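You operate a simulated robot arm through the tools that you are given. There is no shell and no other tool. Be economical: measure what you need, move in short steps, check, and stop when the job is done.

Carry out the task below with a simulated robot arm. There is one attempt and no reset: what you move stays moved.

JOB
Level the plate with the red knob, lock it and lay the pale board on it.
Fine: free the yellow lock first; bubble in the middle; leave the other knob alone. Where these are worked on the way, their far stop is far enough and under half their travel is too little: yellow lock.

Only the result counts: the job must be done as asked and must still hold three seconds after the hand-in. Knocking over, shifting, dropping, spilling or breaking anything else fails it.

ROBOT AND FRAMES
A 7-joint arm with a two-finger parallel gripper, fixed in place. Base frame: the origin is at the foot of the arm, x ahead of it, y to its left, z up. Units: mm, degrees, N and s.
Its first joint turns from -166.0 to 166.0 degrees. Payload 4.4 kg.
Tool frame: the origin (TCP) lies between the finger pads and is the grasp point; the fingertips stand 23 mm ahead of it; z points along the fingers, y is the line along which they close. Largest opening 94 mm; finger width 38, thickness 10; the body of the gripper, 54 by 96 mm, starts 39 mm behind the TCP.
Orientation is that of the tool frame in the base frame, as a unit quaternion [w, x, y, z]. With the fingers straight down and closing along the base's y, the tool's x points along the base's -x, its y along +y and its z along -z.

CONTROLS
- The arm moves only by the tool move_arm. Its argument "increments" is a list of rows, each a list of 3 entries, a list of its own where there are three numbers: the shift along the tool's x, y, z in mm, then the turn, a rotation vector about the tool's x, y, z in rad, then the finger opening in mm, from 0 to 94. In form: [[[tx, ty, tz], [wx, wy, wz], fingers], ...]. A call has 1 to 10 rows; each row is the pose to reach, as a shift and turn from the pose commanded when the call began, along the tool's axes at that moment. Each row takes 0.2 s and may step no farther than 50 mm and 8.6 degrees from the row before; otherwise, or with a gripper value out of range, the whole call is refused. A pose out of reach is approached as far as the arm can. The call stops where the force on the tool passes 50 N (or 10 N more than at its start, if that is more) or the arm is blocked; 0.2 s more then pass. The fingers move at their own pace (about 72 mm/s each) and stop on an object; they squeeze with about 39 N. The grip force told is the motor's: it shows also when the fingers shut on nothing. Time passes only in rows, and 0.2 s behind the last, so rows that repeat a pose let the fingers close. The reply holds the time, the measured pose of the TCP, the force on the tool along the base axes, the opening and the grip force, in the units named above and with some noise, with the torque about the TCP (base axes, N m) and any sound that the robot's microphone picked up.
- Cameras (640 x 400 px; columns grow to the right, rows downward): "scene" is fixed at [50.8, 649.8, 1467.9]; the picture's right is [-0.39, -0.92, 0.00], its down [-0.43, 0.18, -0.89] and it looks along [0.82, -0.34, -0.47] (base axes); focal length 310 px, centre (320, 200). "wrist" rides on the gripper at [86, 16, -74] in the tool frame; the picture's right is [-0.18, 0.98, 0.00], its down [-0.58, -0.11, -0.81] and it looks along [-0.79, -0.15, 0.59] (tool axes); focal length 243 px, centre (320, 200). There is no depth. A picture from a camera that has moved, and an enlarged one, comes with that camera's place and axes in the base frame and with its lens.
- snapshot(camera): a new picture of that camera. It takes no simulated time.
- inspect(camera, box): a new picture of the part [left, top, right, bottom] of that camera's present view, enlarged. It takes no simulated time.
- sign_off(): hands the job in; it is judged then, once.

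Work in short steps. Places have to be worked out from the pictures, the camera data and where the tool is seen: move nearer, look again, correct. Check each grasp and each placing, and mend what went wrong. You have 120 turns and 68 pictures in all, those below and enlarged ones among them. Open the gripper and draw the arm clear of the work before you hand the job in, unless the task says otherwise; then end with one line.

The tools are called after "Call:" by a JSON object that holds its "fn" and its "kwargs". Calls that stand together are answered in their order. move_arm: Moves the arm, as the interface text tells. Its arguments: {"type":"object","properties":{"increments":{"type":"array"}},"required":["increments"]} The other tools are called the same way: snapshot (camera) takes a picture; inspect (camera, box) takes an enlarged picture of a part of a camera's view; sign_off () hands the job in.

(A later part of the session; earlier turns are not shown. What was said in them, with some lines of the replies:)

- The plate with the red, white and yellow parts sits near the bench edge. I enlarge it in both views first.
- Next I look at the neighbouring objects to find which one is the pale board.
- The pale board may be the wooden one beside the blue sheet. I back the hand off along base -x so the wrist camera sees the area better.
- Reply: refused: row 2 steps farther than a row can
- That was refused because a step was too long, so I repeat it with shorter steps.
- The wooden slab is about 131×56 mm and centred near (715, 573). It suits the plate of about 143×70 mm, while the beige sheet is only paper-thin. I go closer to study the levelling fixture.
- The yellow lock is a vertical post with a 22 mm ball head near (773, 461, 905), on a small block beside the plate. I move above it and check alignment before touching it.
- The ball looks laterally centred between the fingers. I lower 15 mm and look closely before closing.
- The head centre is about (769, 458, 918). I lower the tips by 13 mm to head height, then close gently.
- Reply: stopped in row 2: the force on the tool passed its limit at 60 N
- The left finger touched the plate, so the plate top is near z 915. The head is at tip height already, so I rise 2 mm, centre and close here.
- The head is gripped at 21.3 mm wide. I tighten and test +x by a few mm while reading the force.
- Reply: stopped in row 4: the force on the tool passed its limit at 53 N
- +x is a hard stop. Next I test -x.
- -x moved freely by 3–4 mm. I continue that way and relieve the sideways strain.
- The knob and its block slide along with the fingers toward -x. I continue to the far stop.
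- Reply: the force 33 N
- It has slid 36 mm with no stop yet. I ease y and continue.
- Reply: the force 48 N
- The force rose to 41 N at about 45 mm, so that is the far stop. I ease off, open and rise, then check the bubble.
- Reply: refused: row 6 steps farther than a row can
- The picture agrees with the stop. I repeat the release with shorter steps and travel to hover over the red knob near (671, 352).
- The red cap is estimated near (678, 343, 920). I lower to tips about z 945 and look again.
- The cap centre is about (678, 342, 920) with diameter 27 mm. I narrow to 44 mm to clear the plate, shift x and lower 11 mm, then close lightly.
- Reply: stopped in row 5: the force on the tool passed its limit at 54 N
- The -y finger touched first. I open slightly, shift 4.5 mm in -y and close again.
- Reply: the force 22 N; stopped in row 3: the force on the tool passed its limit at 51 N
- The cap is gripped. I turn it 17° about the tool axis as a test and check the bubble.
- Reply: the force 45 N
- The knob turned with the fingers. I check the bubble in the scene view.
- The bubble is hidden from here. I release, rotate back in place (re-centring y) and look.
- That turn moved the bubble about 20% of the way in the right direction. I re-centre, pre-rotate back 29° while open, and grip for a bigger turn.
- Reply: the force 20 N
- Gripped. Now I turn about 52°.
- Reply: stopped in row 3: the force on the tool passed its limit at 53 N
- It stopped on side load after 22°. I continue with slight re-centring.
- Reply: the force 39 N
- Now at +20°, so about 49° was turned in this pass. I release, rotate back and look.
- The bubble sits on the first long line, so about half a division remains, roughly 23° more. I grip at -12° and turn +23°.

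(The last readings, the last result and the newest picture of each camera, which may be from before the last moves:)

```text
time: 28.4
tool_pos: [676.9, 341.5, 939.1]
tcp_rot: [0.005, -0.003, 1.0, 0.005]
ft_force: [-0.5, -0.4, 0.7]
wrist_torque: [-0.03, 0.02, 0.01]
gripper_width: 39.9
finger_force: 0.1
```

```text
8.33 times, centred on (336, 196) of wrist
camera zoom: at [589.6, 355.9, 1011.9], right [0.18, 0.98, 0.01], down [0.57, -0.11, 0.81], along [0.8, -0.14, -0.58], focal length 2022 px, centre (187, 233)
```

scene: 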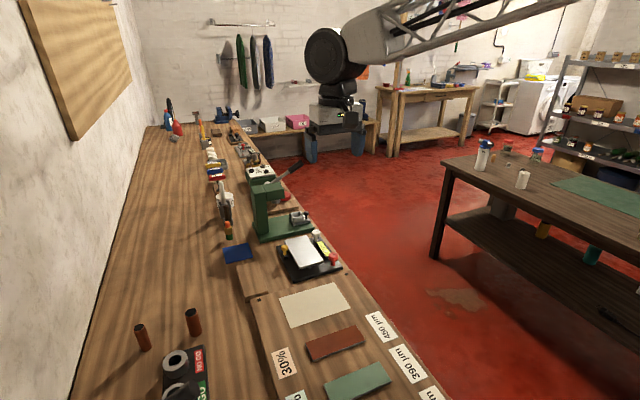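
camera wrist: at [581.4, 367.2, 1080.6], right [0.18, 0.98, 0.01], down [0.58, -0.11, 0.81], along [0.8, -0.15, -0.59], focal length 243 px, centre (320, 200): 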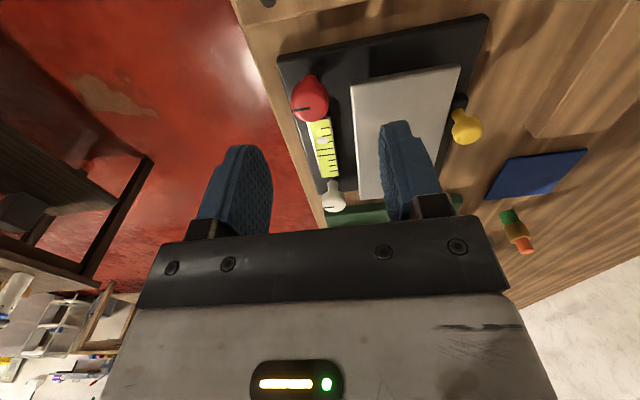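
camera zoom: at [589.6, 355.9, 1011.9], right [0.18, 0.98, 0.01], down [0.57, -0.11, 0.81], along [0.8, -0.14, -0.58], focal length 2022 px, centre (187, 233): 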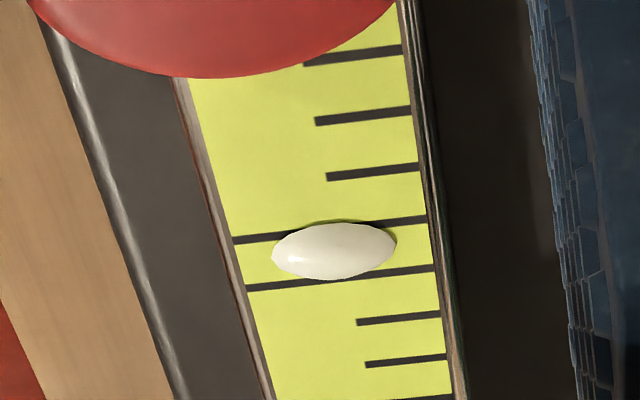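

The bubble is practically between the lines. To rule out parallax I rise, open, and view it from above.

Call:
{"fn": "move_arm", "kwargs": {"increments": [[[0, 0, -20], [0, 0, 0], 50], [[0, 0, -60], [0, 0, 0], 50], [[-40, 0, -85], [0, 0, 0], 50], [[-80, 0, -85], [0, 0, 0], 50], [[-110, 0, -85], [0, 0, 0], 50]]}}

Call:
{"fn": "inspect", "kwargs": {"camera": "wrist", "box": [280, 0, 360, 64]}}

Call:
{"fn": "inspect", "kwargs": {"camera": "scene", "box": [300, 220, 360, 268]}}

```text
time: 29.6
tool_pos: [786.0, 342.3, 1024.0]
tcp_rot: [0.005, -0.002, 1.0, 0.005]
ft_force: [-0.4, 0.3, 0.3]
wrist_torque: [0.0, 0.02, 0.01]
gripper_width: 50.4
finger_force: 0.1
```

```text
6.25 times, centred on (320, 32) of wrist
camera zoom: at [698.2, 356.1, 1096.9], right [0.18, 0.98, 0.01], down [0.57, -0.11, 0.81], along [0.8, -0.14, -0.58], focal length 1516 px, centre (320, 1250)
```

zoom: 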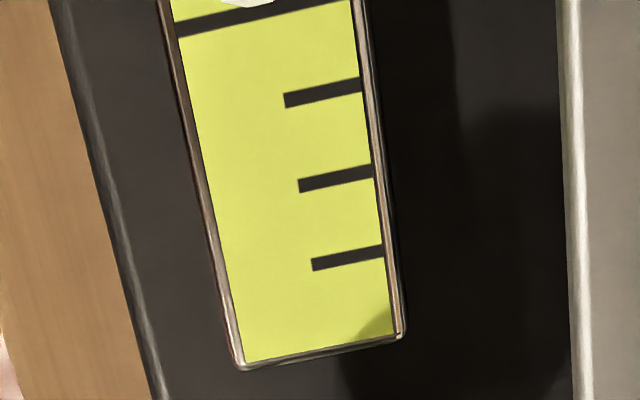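

```text
8.33 times, centred on (330, 244) of scene
camera zoom: at [50.8, 649.8, 1467.9], right [-0.39, -0.92, 0.0], down [-0.43, 0.18, -0.89], along [0.82, -0.34, -0.47], focal length 2587 px, centre (237, -167)
```

zoom: 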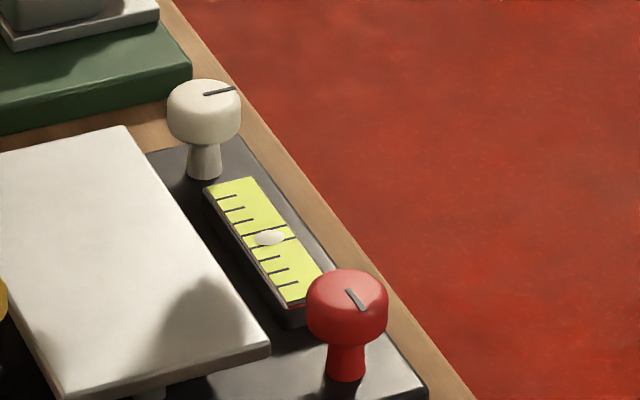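

I move back 22 mm to get the bubble near the top of the wrist view.

Call:
{"fn": "move_arm", "kwargs": {"increments": [[[22, 0, 0], [0, 0, 0], 50]]}}

Call:
{"fn": "inspect", "kwargs": {"camera": "wrist", "box": [290, 0, 350, 48]}}

Call:
{"fn": "inspect", "kwargs": {"camera": "scene", "box": [322, 238, 342, 254]}}

```text
time: 30.1
tool_pos: [763.8, 341.1, 1025.2]
tcp_rot: [0.005, -0.001, 1.0, 0.003]
ft_force: [0.1, 0.1, -0.6]
wrist_torque: [-0.04, -0.02, 0.03]
gripper_width: 50.0
finger_force: 0.1
```

```text
8.33 times, centred on (320, 24) of wrist
camera zoom: at [676.4, 356.1, 1097.2], right [0.18, 0.98, 0.01], down [0.57, -0.11, 0.81], along [0.8, -0.14, -0.58], focal length 2022 px, centre (320, 1667)
```

zoom: 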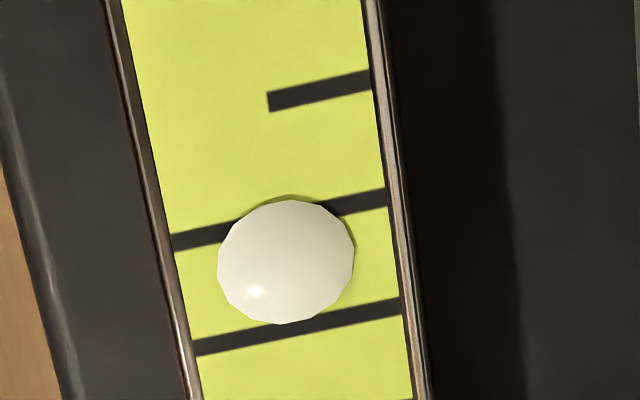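

```text
16.00 times, centred on (332, 246) of scene
camera zoom: at [50.8, 649.8, 1467.9], right [-0.39, -0.92, 0.0], down [-0.43, 0.18, -0.89], along [0.82, -0.34, -0.47], focal length 4967 px, centre (128, -536)
```

zoom: 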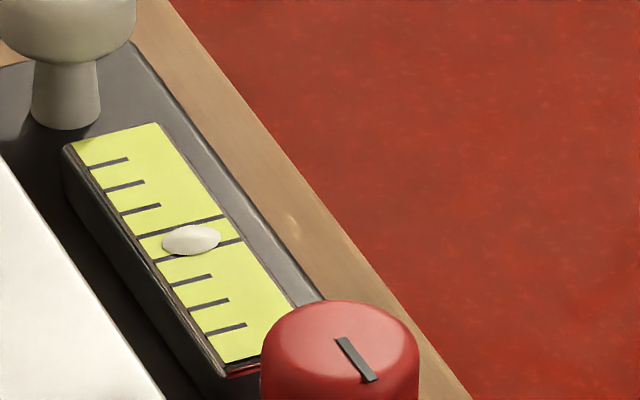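

The bubble is about 0.6 mm, or roughly 6° of knob, short of dead centre. I go back for one small trim of +6°.

Call:
{"fn": "move_arm", "kwargs": {"increments": [[[43, 0, 0], [0, 0, 0], 42], [[86.5, 0.7, 0], [0, 0, 0], 42], [[86.5, 0.7, 45], [0, 0, 0], 42], [[86.5, 0.7, 75], [0, 0, 0], 42], [[86.5, 0.7, 85.5], [0, 0, 0], 40], [[86.5, 0.7, 85.5], [0, 0, 0], 30], [[86.5, 0.7, 85.5], [0, 0, 0], 15], [[86.5, 0.7, 85.5], [0, 0, 0], 10]]}}

```text
time: 31.9
tool_pos: [679.1, 341.9, 937.5]
tcp_rot: [0.005, -0.002, 1.0, 0.004]
ft_force: [-1.3, 2.1, -5.1]
wrist_torque: [-0.29, -0.2, -0.02]
gripper_width: 27.7
finger_force: 45.0
```

Call:
{"fn": "move_arm", "kwargs": {"increments": [[[0, 0, 0], [0, 0, 0.06], 10], [[0, 0, 0], [0, 0, 0.115], 10], [[0, 0, 0], [0, 0, 0.115], 10], [[0, 0, 0], [0, 0, 0.115], 30], [[0, 0, 0], [0, 0, 0.115], 40], [[0, 0, 0], [0, 0, 0], 42], [[0, 0, -40], [0, 0, 0], 42], [[0, 0, -86], [0, 0, 0], 42], [[-43, 0, -86], [0, 0, 0], 50], [[-86.5, 0, -86], [0, 0, 0], 50]]}}

Call:
{"fn": "inspect", "kwargs": {"camera": "wrist", "box": [290, 0, 350, 48]}}

```text
time: 34.0
tool_pos: [765.3, 341.5, 1025.5]
tcp_rot: [0.005, -0.002, 1.0, 0.005]
ft_force: [-0.6, 0.7, 0.1]
wrist_torque: [0.02, 0.0, 0.0]
gripper_width: 50.1
finger_force: 0.0
```

```text
8.33 times, centred on (320, 24) of wrist
camera zoom: at [677.5, 356.8, 1098.4], right [0.18, 0.98, 0.01], down [0.57, -0.11, 0.81], along [0.8, -0.14, -0.58], focal length 2022 px, centre (320, 1667)
```

zoom: 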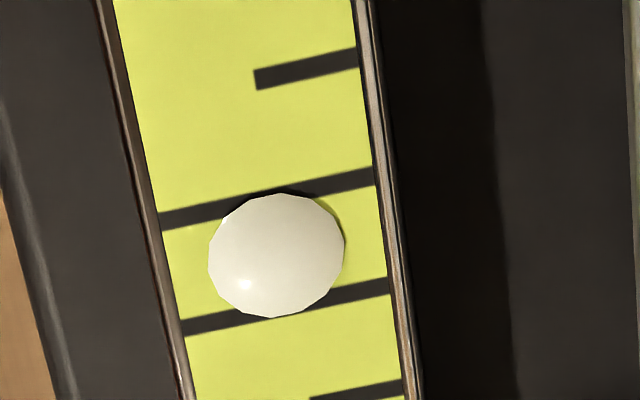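

The bubble is now centred. Next is the lock: I move above the yellow knob near (725, 460), tips well above, and check.

Call:
{"fn": "move_arm", "kwargs": {"increments": [[[13, 40, 0], [0, 0, 0], 60], [[26, 80, 0], [0, 0, 0], 60], [[40, 118, 0], [0, 0, 0], 60], [[40, 118, 40], [0, 0, 0], 60], [[40, 118, 72], [0, 0, 0], 50]]}}

Call:
{"fn": "inspect", "kwargs": {"camera": "wrist", "box": [220, 60, 420, 220]}}

```text
time: 35.2
tool_pos: [723.6, 461.5, 955.0]
tcp_rot: [0.007, -0.002, 1.0, 0.005]
ft_force: [-0.4, 0.5, -0.2]
wrist_torque: [0.01, 0.05, -0.04]
gripper_width: 50.0
finger_force: 0.0
```

```text
2.50 times, centred on (320, 140) of wrist
camera zoom: at [635.3, 475.3, 1027.6], right [0.18, 0.98, 0.01], down [0.57, -0.11, 0.81], along [0.8, -0.14, -0.58], focal length 606 px, centre (320, 350)
```

zoom: 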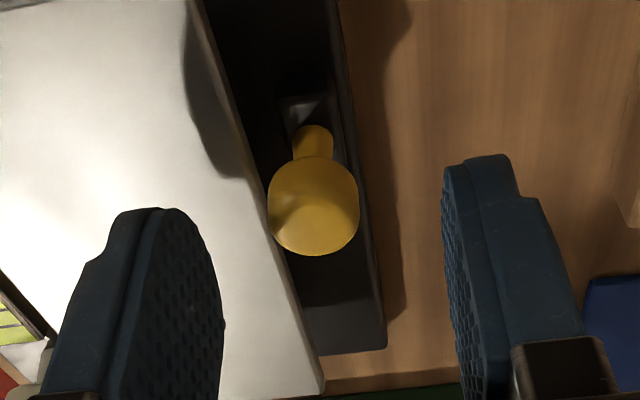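

Call:
{"fn": "move_arm", "kwargs": {"increments": [[[0, -1.5, 6], [0, 0, 0], 50], [[0, -1.5, 11], [0, 0, 0], 46], [[0, -1.5, 11], [0, 0, 0], 30], [[0, -1.5, 11], [0, 0, 0], 15], [[0, -1.5, 11], [0, 0, 0], 5], [[0, -1.5, 11], [0, 0, 0], 5]]}}

```text
time: 36.6
tool_pos: [723.2, 459.2, 943.0]
tcp_rot: [0.005, -0.001, 1.0, 0.004]
ft_force: [0.7, 7.5, 0.2]
wrist_torque: [-0.25, -0.04, 0.02]
gripper_width: 18.5
finger_force: 44.9
```

The knob is gripped. I slide it along +x back toward the locked stop.

Call:
{"fn": "move_arm", "kwargs": {"increments": [[[-4, 0, 0], [0, 0, 0], 5], [[-8, 0, 0], [0, 0, 0], 5], [[-12, 0, 0], [0, 0, 0], 5], [[-16, 0, 0], [0, 0, 0], 5], [[-20, 0, 0], [0, 0, 0], 5], [[-24, 0, 0], [0, 0, 0], 5], [[-28, 0, 0], [0, 0, 0], 5]]}}

```text
time: 38.2
tool_pos: [751.8, 459.7, 943.3]
tcp_rot: [0.005, -0.002, 1.0, 0.005]
ft_force: [0.2, 19.3, -12.5]
wrist_torque: [-0.05, 0.13, 0.01]
gripper_width: 18.4
finger_force: 45.4
```

Call:
{"fn": "move_arm", "kwargs": {"increments": [[[-3, 0.7, 0], [0, 0, 0], 5], [[-7, 0.7, 0], [0, 0, 0], 5], [[-10, 0.7, 0], [0, 0, 0], 5], [[-13, 0.7, 0], [0, 0, 0], 5], [[-16, 0.7, 0], [0, 0, 0], 5], [[-18, 0.7, 0], [0, 0, 0], 5], [[-20, 0.7, 0], [0, 0, 0], 5], [[-22, 0.7, 0], [0, 0, 0], 5]]}}

```text
time: 40.0
tool_pos: [773.4, 459.6, 943.7]
tcp_rot: [0.005, -0.002, 1.0, 0.004]
ft_force: [-41.2, -5.1, -2.8]
wrist_torque: [-0.45, 0.82, 0.01]
gripper_width: 18.9
finger_force: 45.4
```

It reached the locked stop (41 N reaction at x 773). I release, rise and check the bubble and the lock.

Call:
{"fn": "move_arm", "kwargs": {"increments": [[[1.5, 0, 0], [0, 0, 0], 20], [[1.5, 0, 0], [0, 0, 0], 40], [[1.5, 0, 0], [0, 0, 0], 50], [[1.5, 0, -20], [0, 0, 0], 50], [[1.5, 0, -60], [0, 0, 0], 50], [[5, -40, -81], [0, 0, 0], 50], [[9, -80, -81], [0, 0, 0], 50], [[9, -118, -81], [0, 0, 0], 50]]}}

Call:
{"fn": "inspect", "kwargs": {"camera": "wrist", "box": [290, 0, 350, 48]}}

Call:
{"fn": "inspect", "kwargs": {"camera": "scene", "box": [260, 210, 350, 280]}}

```text
time: 41.9
tool_pos: [764.2, 340.9, 1023.0]
tcp_rot: [0.006, -0.002, 1.0, 0.005]
ft_force: [-0.3, -0.7, 0.1]
wrist_torque: [0.0, 0.05, -0.01]
gripper_width: 49.8
finger_force: 0.1
```

```text
8.33 times, centred on (320, 24) of wrist
camera zoom: at [677.5, 355.4, 1095.0], right [0.18, 0.98, 0.01], down [0.57, -0.11, 0.81], along [0.8, -0.14, -0.58], focal length 2022 px, centre (320, 1667)
```

zoom: 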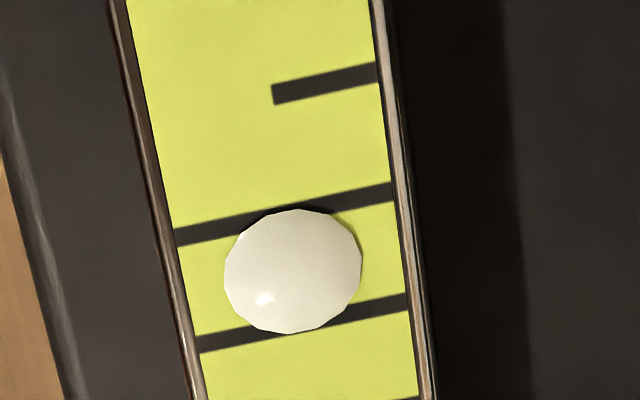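

```text
5.71 times, centred on (305, 245) of scene
camera zoom: at [50.8, 649.8, 1467.9], right [-0.39, -0.92, 0.0], down [-0.43, 0.18, -0.89], along [0.82, -0.34, -0.47], focal length 1774 px, centre (406, -57)
```

zoom: 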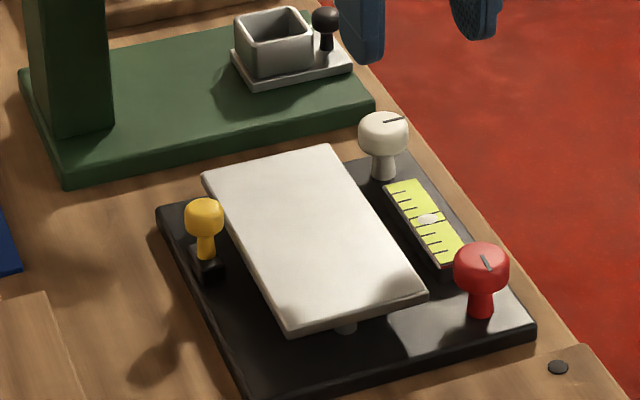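

The plate is level and locked. Now I move toward the wooden slab and view it up close.

Call:
{"fn": "move_arm", "kwargs": {"increments": [[[15, 44, -8], [0, 0, 0], 80], [[30, 88, -17], [0, 0, 0], 80], [[45, 132, -17], [0, 0, 0], 80], [[60, 176, -17], [0, 0, 0], 80], [[80, 219, -17], [0, 0, 0], 80]]}}

Call:
{"fn": "snapshot", "kwargs": {"camera": "wrist"}}

```text
time: 43.0
tool_pos: [683.5, 558.8, 1041.6]
tcp_rot: [0.005, -0.002, 1.0, 0.005]
ft_force: [-1.1, -0.1, 0.1]
wrist_torque: [-0.02, -0.06, -0.02]
gripper_width: 79.9
finger_force: 0.1
```

```text
19 pictures are left
camera wrist: at [595.0, 574.7, 1113.9], right [0.18, 0.98, 0.01], down [0.57, -0.11, 0.81], along [0.8, -0.14, -0.58], focal length 243 px, centre (320, 200)
```

wrist: 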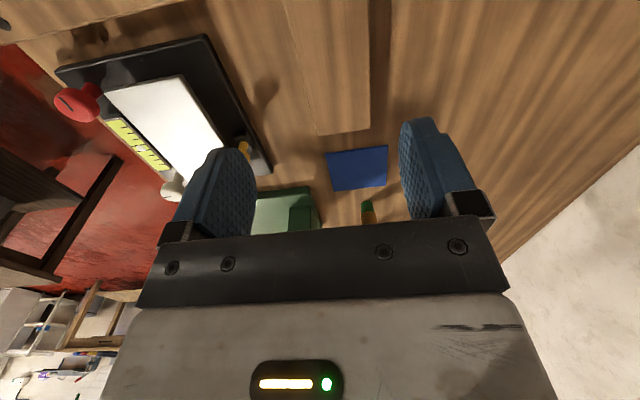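

The slab centre is estimated at (715, 571) with its top near z 890. I go above it with tips about z 915 and check alignment.

Call:
{"fn": "move_arm", "kwargs": {"increments": [[[-16, 6, 35], [0, 0, 0], 84], [[-32, 13, 70], [0, 0, 0], 84], [[-32, 13, 103], [0, 0, 0], 84]]}}

Call:
{"fn": "snapshot", "kwargs": {"camera": "wrist"}}

Call:
{"fn": "inspect", "kwargs": {"camera": "scene", "box": [220, 220, 300, 310]}}

```text
time: 43.9
tool_pos: [718.8, 573.1, 941.4]
tcp_rot: [0.006, -0.002, 1.0, 0.005]
ft_force: [-0.4, 0.0, 0.6]
wrist_torque: [-0.02, 0.01, 0.0]
gripper_width: 84.1
finger_force: 0.1
```

```text
18 pictures are left
camera wrist: at [631.0, 587.8, 1012.9], right [0.18, 0.98, 0.01], down [0.57, -0.11, 0.81], along [0.8, -0.14, -0.58], focal length 243 px, centre (320, 200)
```

wrist: 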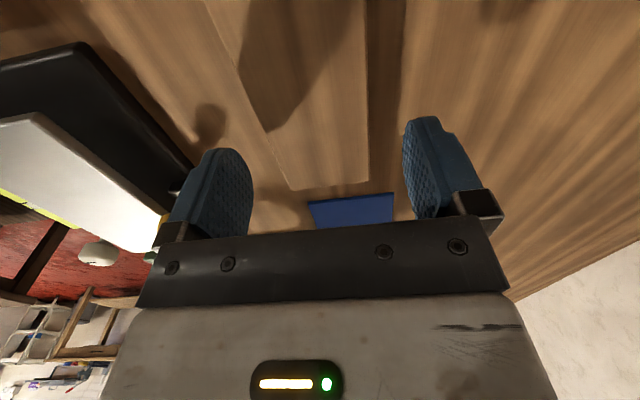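

```text
4.44 times, centred on (260, 265) of scene
camera zoom: at [50.8, 649.8, 1467.9], right [-0.39, -0.92, 0.0], down [-0.43, 0.18, -0.89], along [0.82, -0.34, -0.47], focal length 1380 px, centre (587, -89)
```

zoom: 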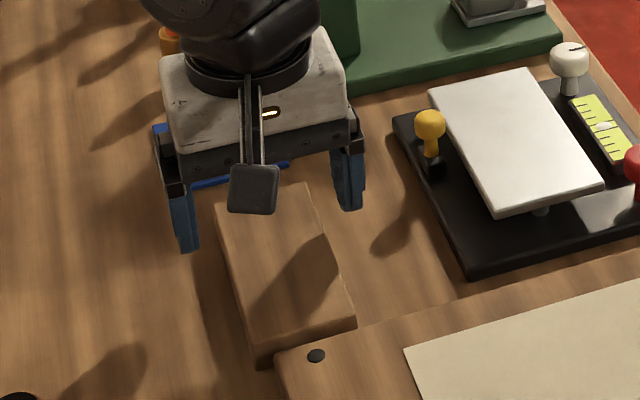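

The slab top is near z 891 and its y centre is about 570. I grip it at x≈704, off-centre so the fingers later clear the yellow knob. Lowering in steps.

Call:
{"fn": "move_arm", "kwargs": {"increments": [[[7, -2.5, 8], [0, 0, 0], 84], [[14.5, -2.5, 16], [0, 0, 0], 84], [[14.5, -2.5, 26], [0, 0, 0], 84], [[14.5, -2.5, 35], [0, 0, 0], 84]]}}

Call:
{"fn": "snapshot", "kwargs": {"camera": "wrist"}}

```text
time: 44.9
tool_pos: [704.3, 571.7, 904.3]
tcp_rot: [0.005, -0.001, 1.0, 0.004]
ft_force: [0.6, 0.7, 0.1]
wrist_torque: [-0.01, -0.01, -0.01]
gripper_width: 83.8
finger_force: 0.1
```

```text
16 pictures are left
camera wrist: at [616.8, 585.3, 976.4], right [0.18, 0.98, 0.01], down [0.57, -0.11, 0.81], along [0.8, -0.14, -0.58], focal length 243 px, centre (320, 200)
```

wrist: 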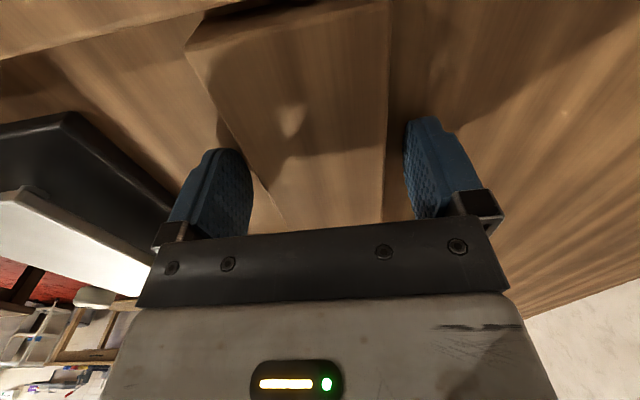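

Call:
{"fn": "inspect", "kwargs": {"camera": "wrist", "box": [160, 0, 460, 230]}}

Call:
{"fn": "inspect", "kwargs": {"camera": "scene", "box": [230, 250, 290, 305]}}

```text
1.74 times, centred on (310, 115) of wrist
camera zoom: at [616.8, 585.3, 976.4], right [0.18, 0.98, 0.01], down [0.57, -0.11, 0.81], along [0.8, -0.14, -0.58], focal length 422 px, centre (337, 348)
```

zoom: 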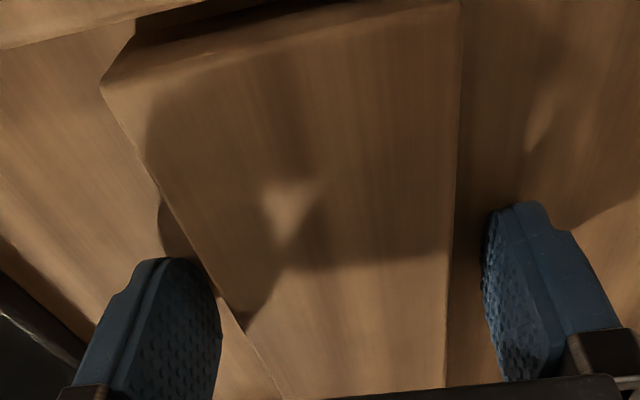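

```text
7.27 times, centred on (260, 278) of scene
camera zoom: at [50.8, 649.8, 1467.9], right [-0.39, -0.92, 0.0], down [-0.43, 0.18, -0.89], along [0.82, -0.34, -0.47], focal length 2258 px, centre (756, -364)
```

zoom: 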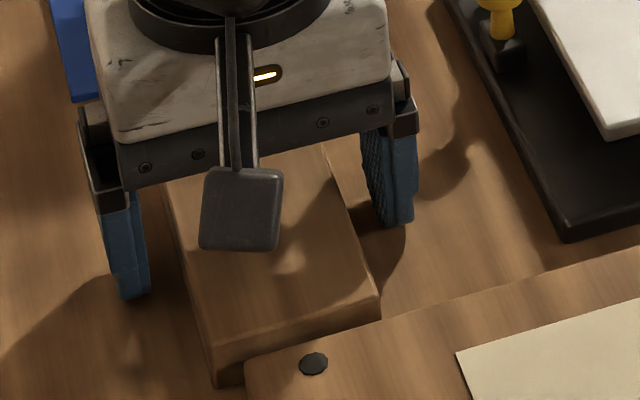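

No contact so far and the fingers straddle the slab. I close and watch whether they stop near 57 mm.

Call:
{"fn": "move_arm", "kwargs": {"increments": [[[0, 0, 0], [0, 0, 0], 70], [[0, 0, 0], [0, 0, 0], 60], [[0, 0, 0], [0, 0, 0], 50], [[0, 0, 0], [0, 0, 0], 48]]}}

```text
time: 45.9
tool_pos: [704.5, 570.4, 903.5]
tcp_rot: [0.005, -0.002, 1.0, 0.004]
ft_force: [0.5, 0.1, 0.3]
wrist_torque: [-0.08, -0.03, 0.01]
gripper_width: 59.5
finger_force: 38.8
```

It is gripped at 59.5 mm. I lift 25 mm slowly and check the hold.

Call:
{"fn": "move_arm", "kwargs": {"increments": [[[0, 0, 0], [0, 0, 0], 40], [[0, 0, -6], [0, 0, 0], 40], [[0, 0, -14], [0, 0, 0], 40], [[0, 0, -25], [0, 0, 0], 40], [[0, 0, -40], [0, 0, 0], 40]]}}

Call:
{"fn": "inspect", "kwargs": {"camera": "scene", "box": [220, 210, 320, 310]}}

```text
time: 47.0
tool_pos: [703.7, 570.5, 943.7]
tcp_rot: [0.006, -0.002, 1.0, 0.004]
ft_force: [0.3, 0.0, -1.3]
wrist_torque: [-0.01, -0.02, -0.01]
gripper_width: 59.0
finger_force: 39.0
```

```text
4.00 times, centred on (270, 260) of scene
camera zoom: at [50.8, 649.8, 1467.9], right [-0.39, -0.92, 0.0], down [-0.43, 0.18, -0.89], along [0.82, -0.34, -0.47], focal length 1242 px, centre (520, -40)
```

zoom: 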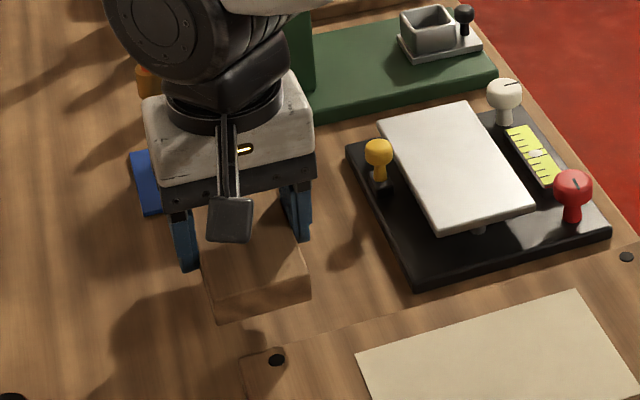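

The board is lifted cleanly. I raise further and carry it over the plate centre (TCP about 732, 410.5).

Call:
{"fn": "move_arm", "kwargs": {"increments": [[[0, 0, -25], [0, 0, 0], 40], [[0, 0, -48], [0, 0, 0], 40], [[-7, -40, -48], [0, 0, 0], 40], [[-14, -80, -48], [0, 0, 0], 40], [[-21, -120, -48], [0, 0, 0], 40], [[-28, -160, -48], [0, 0, 0], 40], [[-28, -160, -30], [0, 0, 0], 40]]}}

Call:
{"fn": "snapshot", "kwargs": {"camera": "wrist"}}

Call:
{"fn": "inspect", "kwargs": {"camera": "scene", "box": [260, 200, 360, 280]}}

```text
time: 48.6
tool_pos: [733.0, 411.1, 973.4]
tcp_rot: [0.005, -0.002, 1.0, 0.004]
ft_force: [0.1, -0.1, 0.1]
wrist_torque: [0.01, -0.04, 0.02]
gripper_width: 59.6
finger_force: 39.2
```

```text
12 pictures are left
camera wrist: at [645.2, 424.7, 1046.5], right [0.18, 0.98, 0.01], down [0.57, -0.11, 0.81], along [0.8, -0.14, -0.58], focal length 243 px, centre (320, 200)
```

wrist: 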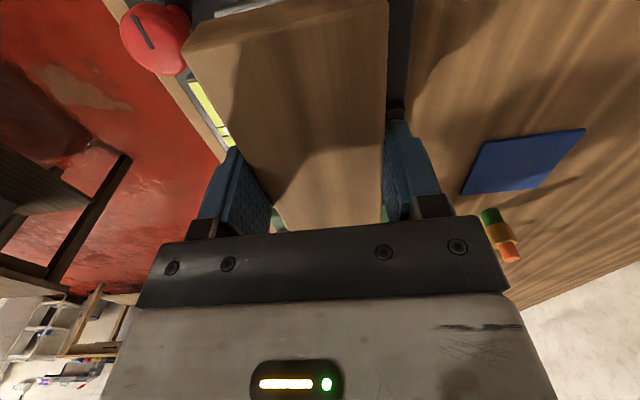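

```text
5.00 times, centred on (310, 240) of scene
camera zoom: at [50.8, 649.8, 1467.9], right [-0.39, -0.92, 0.0], down [-0.43, 0.18, -0.89], along [0.82, -0.34, -0.47], focal length 1552 px, centre (370, 0)
```

zoom: 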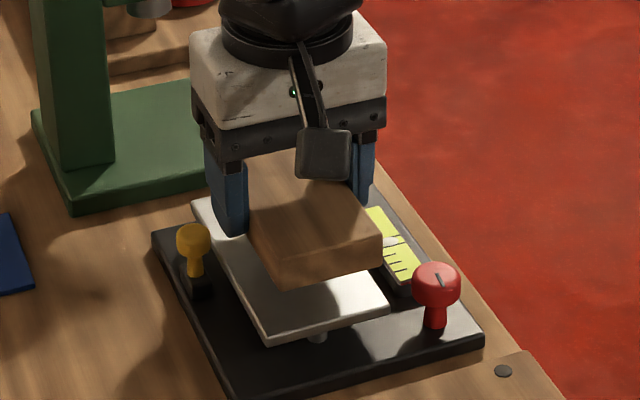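

The alignment looks close. I shift +2 mm in y, +1 mm in x, and lower 15 mm before a fine check.

Call:
{"fn": "move_arm", "kwargs": {"increments": [[[-1, 2, 8], [0, 0, 0], 40], [[-1, 2, 15], [0, 0, 0], 40]]}}

Call:
{"fn": "inspect", "kwargs": {"camera": "scene", "box": [280, 220, 350, 276]}}

```text
time: 49.2
tool_pos: [734.6, 413.5, 958.9]
tcp_rot: [0.006, -0.001, 1.0, 0.006]
ft_force: [-1.0, -0.6, -0.2]
wrist_torque: [-0.01, 0.03, -0.02]
gripper_width: 59.5
finger_force: 39.3
```

```text
7.14 times, centred on (315, 248) of scene
camera zoom: at [50.8, 649.8, 1467.9], right [-0.39, -0.92, 0.0], down [-0.43, 0.18, -0.89], along [0.82, -0.34, -0.47], focal length 2218 px, centre (356, -143)
```

zoom: 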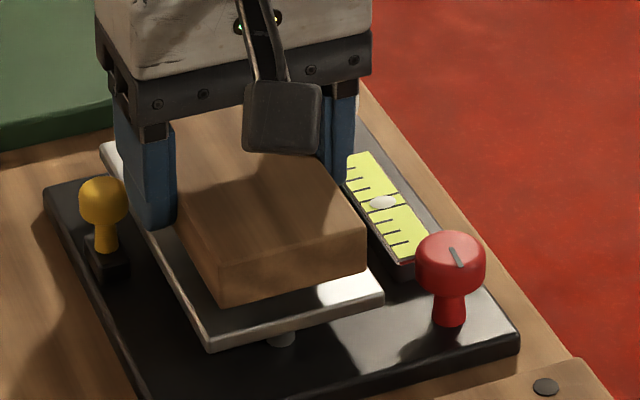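

It is centred with 5–6 mm margins. I lower gently to contact.

Call:
{"fn": "move_arm", "kwargs": {"increments": [[[0, 0, 3], [0, 0, 0], 40], [[0, 0, 6], [0, 0, 0], 40], [[0, 0, 8], [0, 0, 0], 40]]}}

```text
time: 50.0
tool_pos: [732.8, 413.2, 950.1]
tcp_rot: [0.005, -0.002, 1.0, 0.004]
ft_force: [0.9, 0.5, -1.1]
wrist_torque: [-0.01, 0.0, -0.01]
gripper_width: 59.3
finger_force: 38.7
```

Call:
{"fn": "move_arm", "kwargs": {"increments": [[[0, 0, 1], [0, 0, 0], 40], [[0, 0, 2], [0, 0, 0], 40]]}}

Call:
{"fn": "inspect", "kwargs": {"camera": "scene", "box": [280, 220, 350, 276]}}

```text
time: 50.6
tool_pos: [733.5, 413.5, 948.5]
tcp_rot: [0.005, -0.002, 1.0, 0.004]
ft_force: [0.4, -0.2, -1.6]
wrist_torque: [-0.03, -0.01, -0.01]
gripper_width: 59.5
finger_force: 39.0
```

```text
7.14 times, centred on (315, 248) of scene
camera zoom: at [50.8, 649.8, 1467.9], right [-0.39, -0.92, 0.0], down [-0.43, 0.18, -0.89], along [0.82, -0.34, -0.47], focal length 2218 px, centre (356, -143)
```

zoom: 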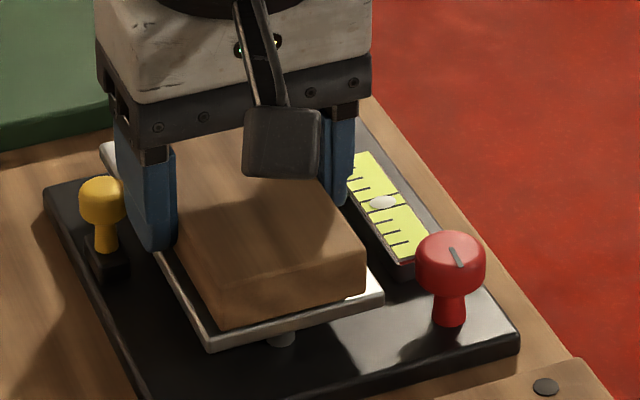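

Almost touching. I lower in 1 mm steps to contact.

Call:
{"fn": "move_arm", "kwargs": {"increments": [[[0, 0, 1], [0, 0, 0], 40], [[0, 0, 1.5], [0, 0, 0], 40]]}}

```text
time: 51.2
tool_pos: [732.9, 413.9, 946.6]
tcp_rot: [0.006, -0.001, 1.0, 0.003]
ft_force: [-0.2, 0.0, -0.6]
wrist_torque: [-0.02, 0.01, 0.02]
gripper_width: 59.4
finger_force: 39.0
```

Call:
{"fn": "move_arm", "kwargs": {"increments": [[[0, 0, 0.7], [0, 0, 0], 40], [[0, 0, 1.4], [0, 0, 0], 40]]}}

```text
time: 51.9
tool_pos: [732.3, 414.9, 944.7]
tcp_rot: [0.005, -0.002, 1.0, 0.005]
ft_force: [-0.3, -0.2, -2.1]
wrist_torque: [0.0, -0.01, 0.0]
gripper_width: 59.3
finger_force: 39.1
```

Call:
{"fn": "move_arm", "kwargs": {"increments": [[[0, 0, 0.7], [0, 0, 0], 40], [[0, 0, 1.4], [0, 0, 0], 40]]}}

Call:
{"fn": "inspect", "kwargs": {"camera": "scene", "box": [280, 220, 350, 276]}}

```text
time: 52.5
tool_pos: [733.3, 413.2, 943.6]
tcp_rot: [0.004, -0.002, 1.0, 0.005]
ft_force: [-0.2, -0.4, -0.4]
wrist_torque: [-0.01, -0.02, -0.01]
gripper_width: 59.2
finger_force: 38.9
```

```text
7.14 times, centred on (315, 248) of scene
camera zoom: at [50.8, 649.8, 1467.9], right [-0.39, -0.92, 0.0], down [-0.43, 0.18, -0.89], along [0.82, -0.34, -0.47], focal length 2218 px, centre (356, -143)
```

zoom: 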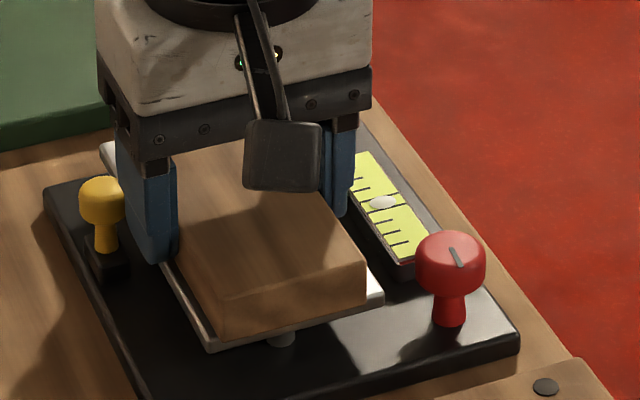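

No contact yet, and the near margin looks tighter than wanted. I shift +x 4 mm, then go on lowering.

Call:
{"fn": "move_arm", "kwargs": {"increments": [[[-2, 0, 0], [0, 0, 0], 40], [[-4, 0, 0], [0, 0, 0], 40], [[-4, 0, 0.8], [0, 0, 0], 40], [[-4, 0, 1.5], [0, 0, 0], 40]]}}

```text
time: 53.5
tool_pos: [737.1, 413.4, 941.5]
tcp_rot: [0.005, -0.002, 1.0, 0.004]
ft_force: [0.9, 0.7, -0.4]
wrist_torque: [0.01, 0.02, -0.02]
gripper_width: 59.5
finger_force: 39.1
```

Call:
{"fn": "move_arm", "kwargs": {"increments": [[[0, 0, 0.8], [0, 0, 0], 40], [[0, 0, 1.5], [0, 0, 0], 40]]}}

```text
time: 54.0
tool_pos: [737.1, 413.3, 941.3]
tcp_rot: [0.006, -0.002, 1.0, 0.006]
ft_force: [-3.5, -0.8, 15.0]
wrist_torque: [-0.5, 0.58, -0.1]
gripper_width: 59.3
finger_force: 38.9
```

Contact at 15 N. I check the seating before opening.

Call:
{"fn": "inspect", "kwargs": {"camera": "scene", "box": [280, 220, 350, 276]}}

```text
7.14 times, centred on (315, 248) of scene
camera zoom: at [50.8, 649.8, 1467.9], right [-0.39, -0.92, 0.0], down [-0.43, 0.18, -0.89], along [0.82, -0.34, -0.47], focal length 2218 px, centre (356, -143)
```

zoom: 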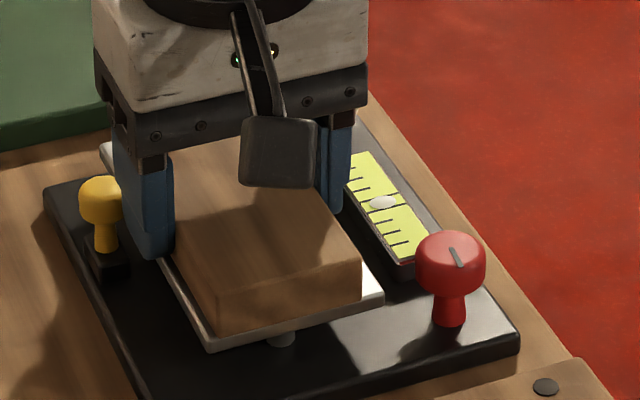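

It is well seated on the plate. I ease off, open modestly to 70 mm, and rise straight up and away.

Call:
{"fn": "move_arm", "kwargs": {"increments": [[[0, 0, -0.6], [0, 0, 0], 50], [[0, 0, -0.6], [0, 0, 0], 66], [[0, 0, -0.6], [0, 0, 0], 68], [[0, 0, -10], [0, 0, 0], 68], [[0, 0, -35], [0, 0, 0], 68], [[0, 0, -80], [0, 0, 0], 68], [[40, 0, -110], [0, 0, 0], 68], [[80, 0, -130], [0, 0, 0], 68], [[120, 0, -150], [0, 0, 0], 68]]}}

Call:
{"fn": "inspect", "kwargs": {"camera": "scene", "box": [260, 210, 350, 280]}}

Call:
{"fn": "inspect", "kwargs": {"camera": "wrist", "box": [220, 20, 440, 180]}}

```text
time: 56.0
tool_pos: [617.4, 410.5, 1089.1]
tcp_rot: [0.005, -0.002, 1.0, 0.005]
ft_force: [0.9, 0.5, 0.0]
wrist_torque: [-0.01, 0.0, 0.01]
gripper_width: 68.0
finger_force: 0.1
```

```text
5.71 times, centred on (305, 245) of scene
camera zoom: at [50.8, 649.8, 1467.9], right [-0.39, -0.92, 0.0], down [-0.43, 0.18, -0.89], along [0.82, -0.34, -0.47], focal length 1774 px, centre (406, -57)
```

zoom: 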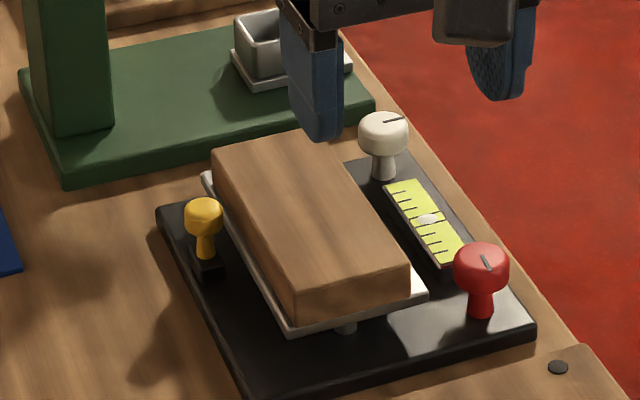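

```text
2.50 times, centred on (330, 100) of wrist
camera zoom: at [529.0, 424.4, 1161.7], right [0.18, 0.98, 0.01], down [0.57, -0.11, 0.81], along [0.8, -0.14, -0.58], focal length 606 px, centre (295, 450)
```

zoom: 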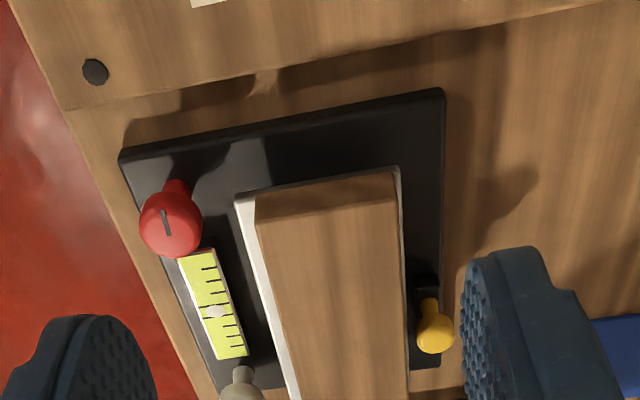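

The board lies flat on the plate, the bubble is centred and the yellow lock is at its stop. I retract a bit higher.

Call:
{"fn": "move_arm", "kwargs": {"increments": [[[30, 0, -30], [0, 0, 0], 80], [[60, 0, -60], [0, 0, 0], 94], [[90, 0, -90], [0, 0, 0], 94]]}}

Call:
{"fn": "inspect", "kwargs": {"camera": "scene", "box": [310, 230, 350, 262]}}

```text
time: 56.9
tool_pos: [526.1, 407.5, 1177.9]
tcp_rot: [0.005, -0.002, 1.0, 0.005]
ft_force: [0.2, 0.2, -1.1]
wrist_torque: [0.02, 0.01, 0.03]
gripper_width: 94.2
finger_force: 0.0
```

```text
12.50 times, centred on (330, 246) of scene
camera zoom: at [50.8, 649.8, 1467.9], right [-0.39, -0.92, 0.0], down [-0.43, 0.18, -0.89], along [0.82, -0.34, -0.47], focal length 3880 px, centre (195, -375)
```

zoom: 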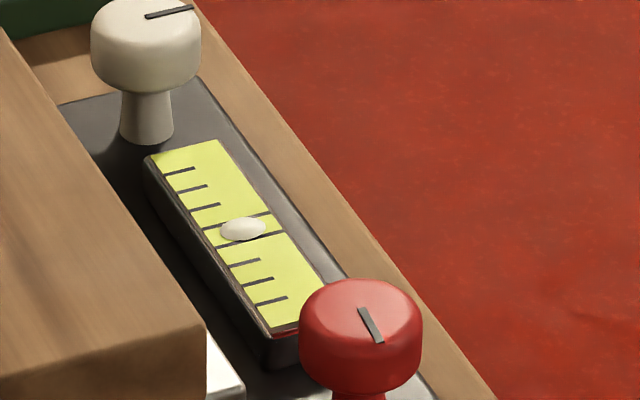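

The bubble is still between the two long lines and everything is stable, so I hand in.

Call:
{"fn": "sign_off", "kwargs": {}}

```text
The job is handed in.
```

I levelled the plate with the red knob, slid the yellow lock back to its stop, and laid the wooden board on the plate; I took that to be the pale board, since the only paler item was a thin, flat sheet too big for the plate.
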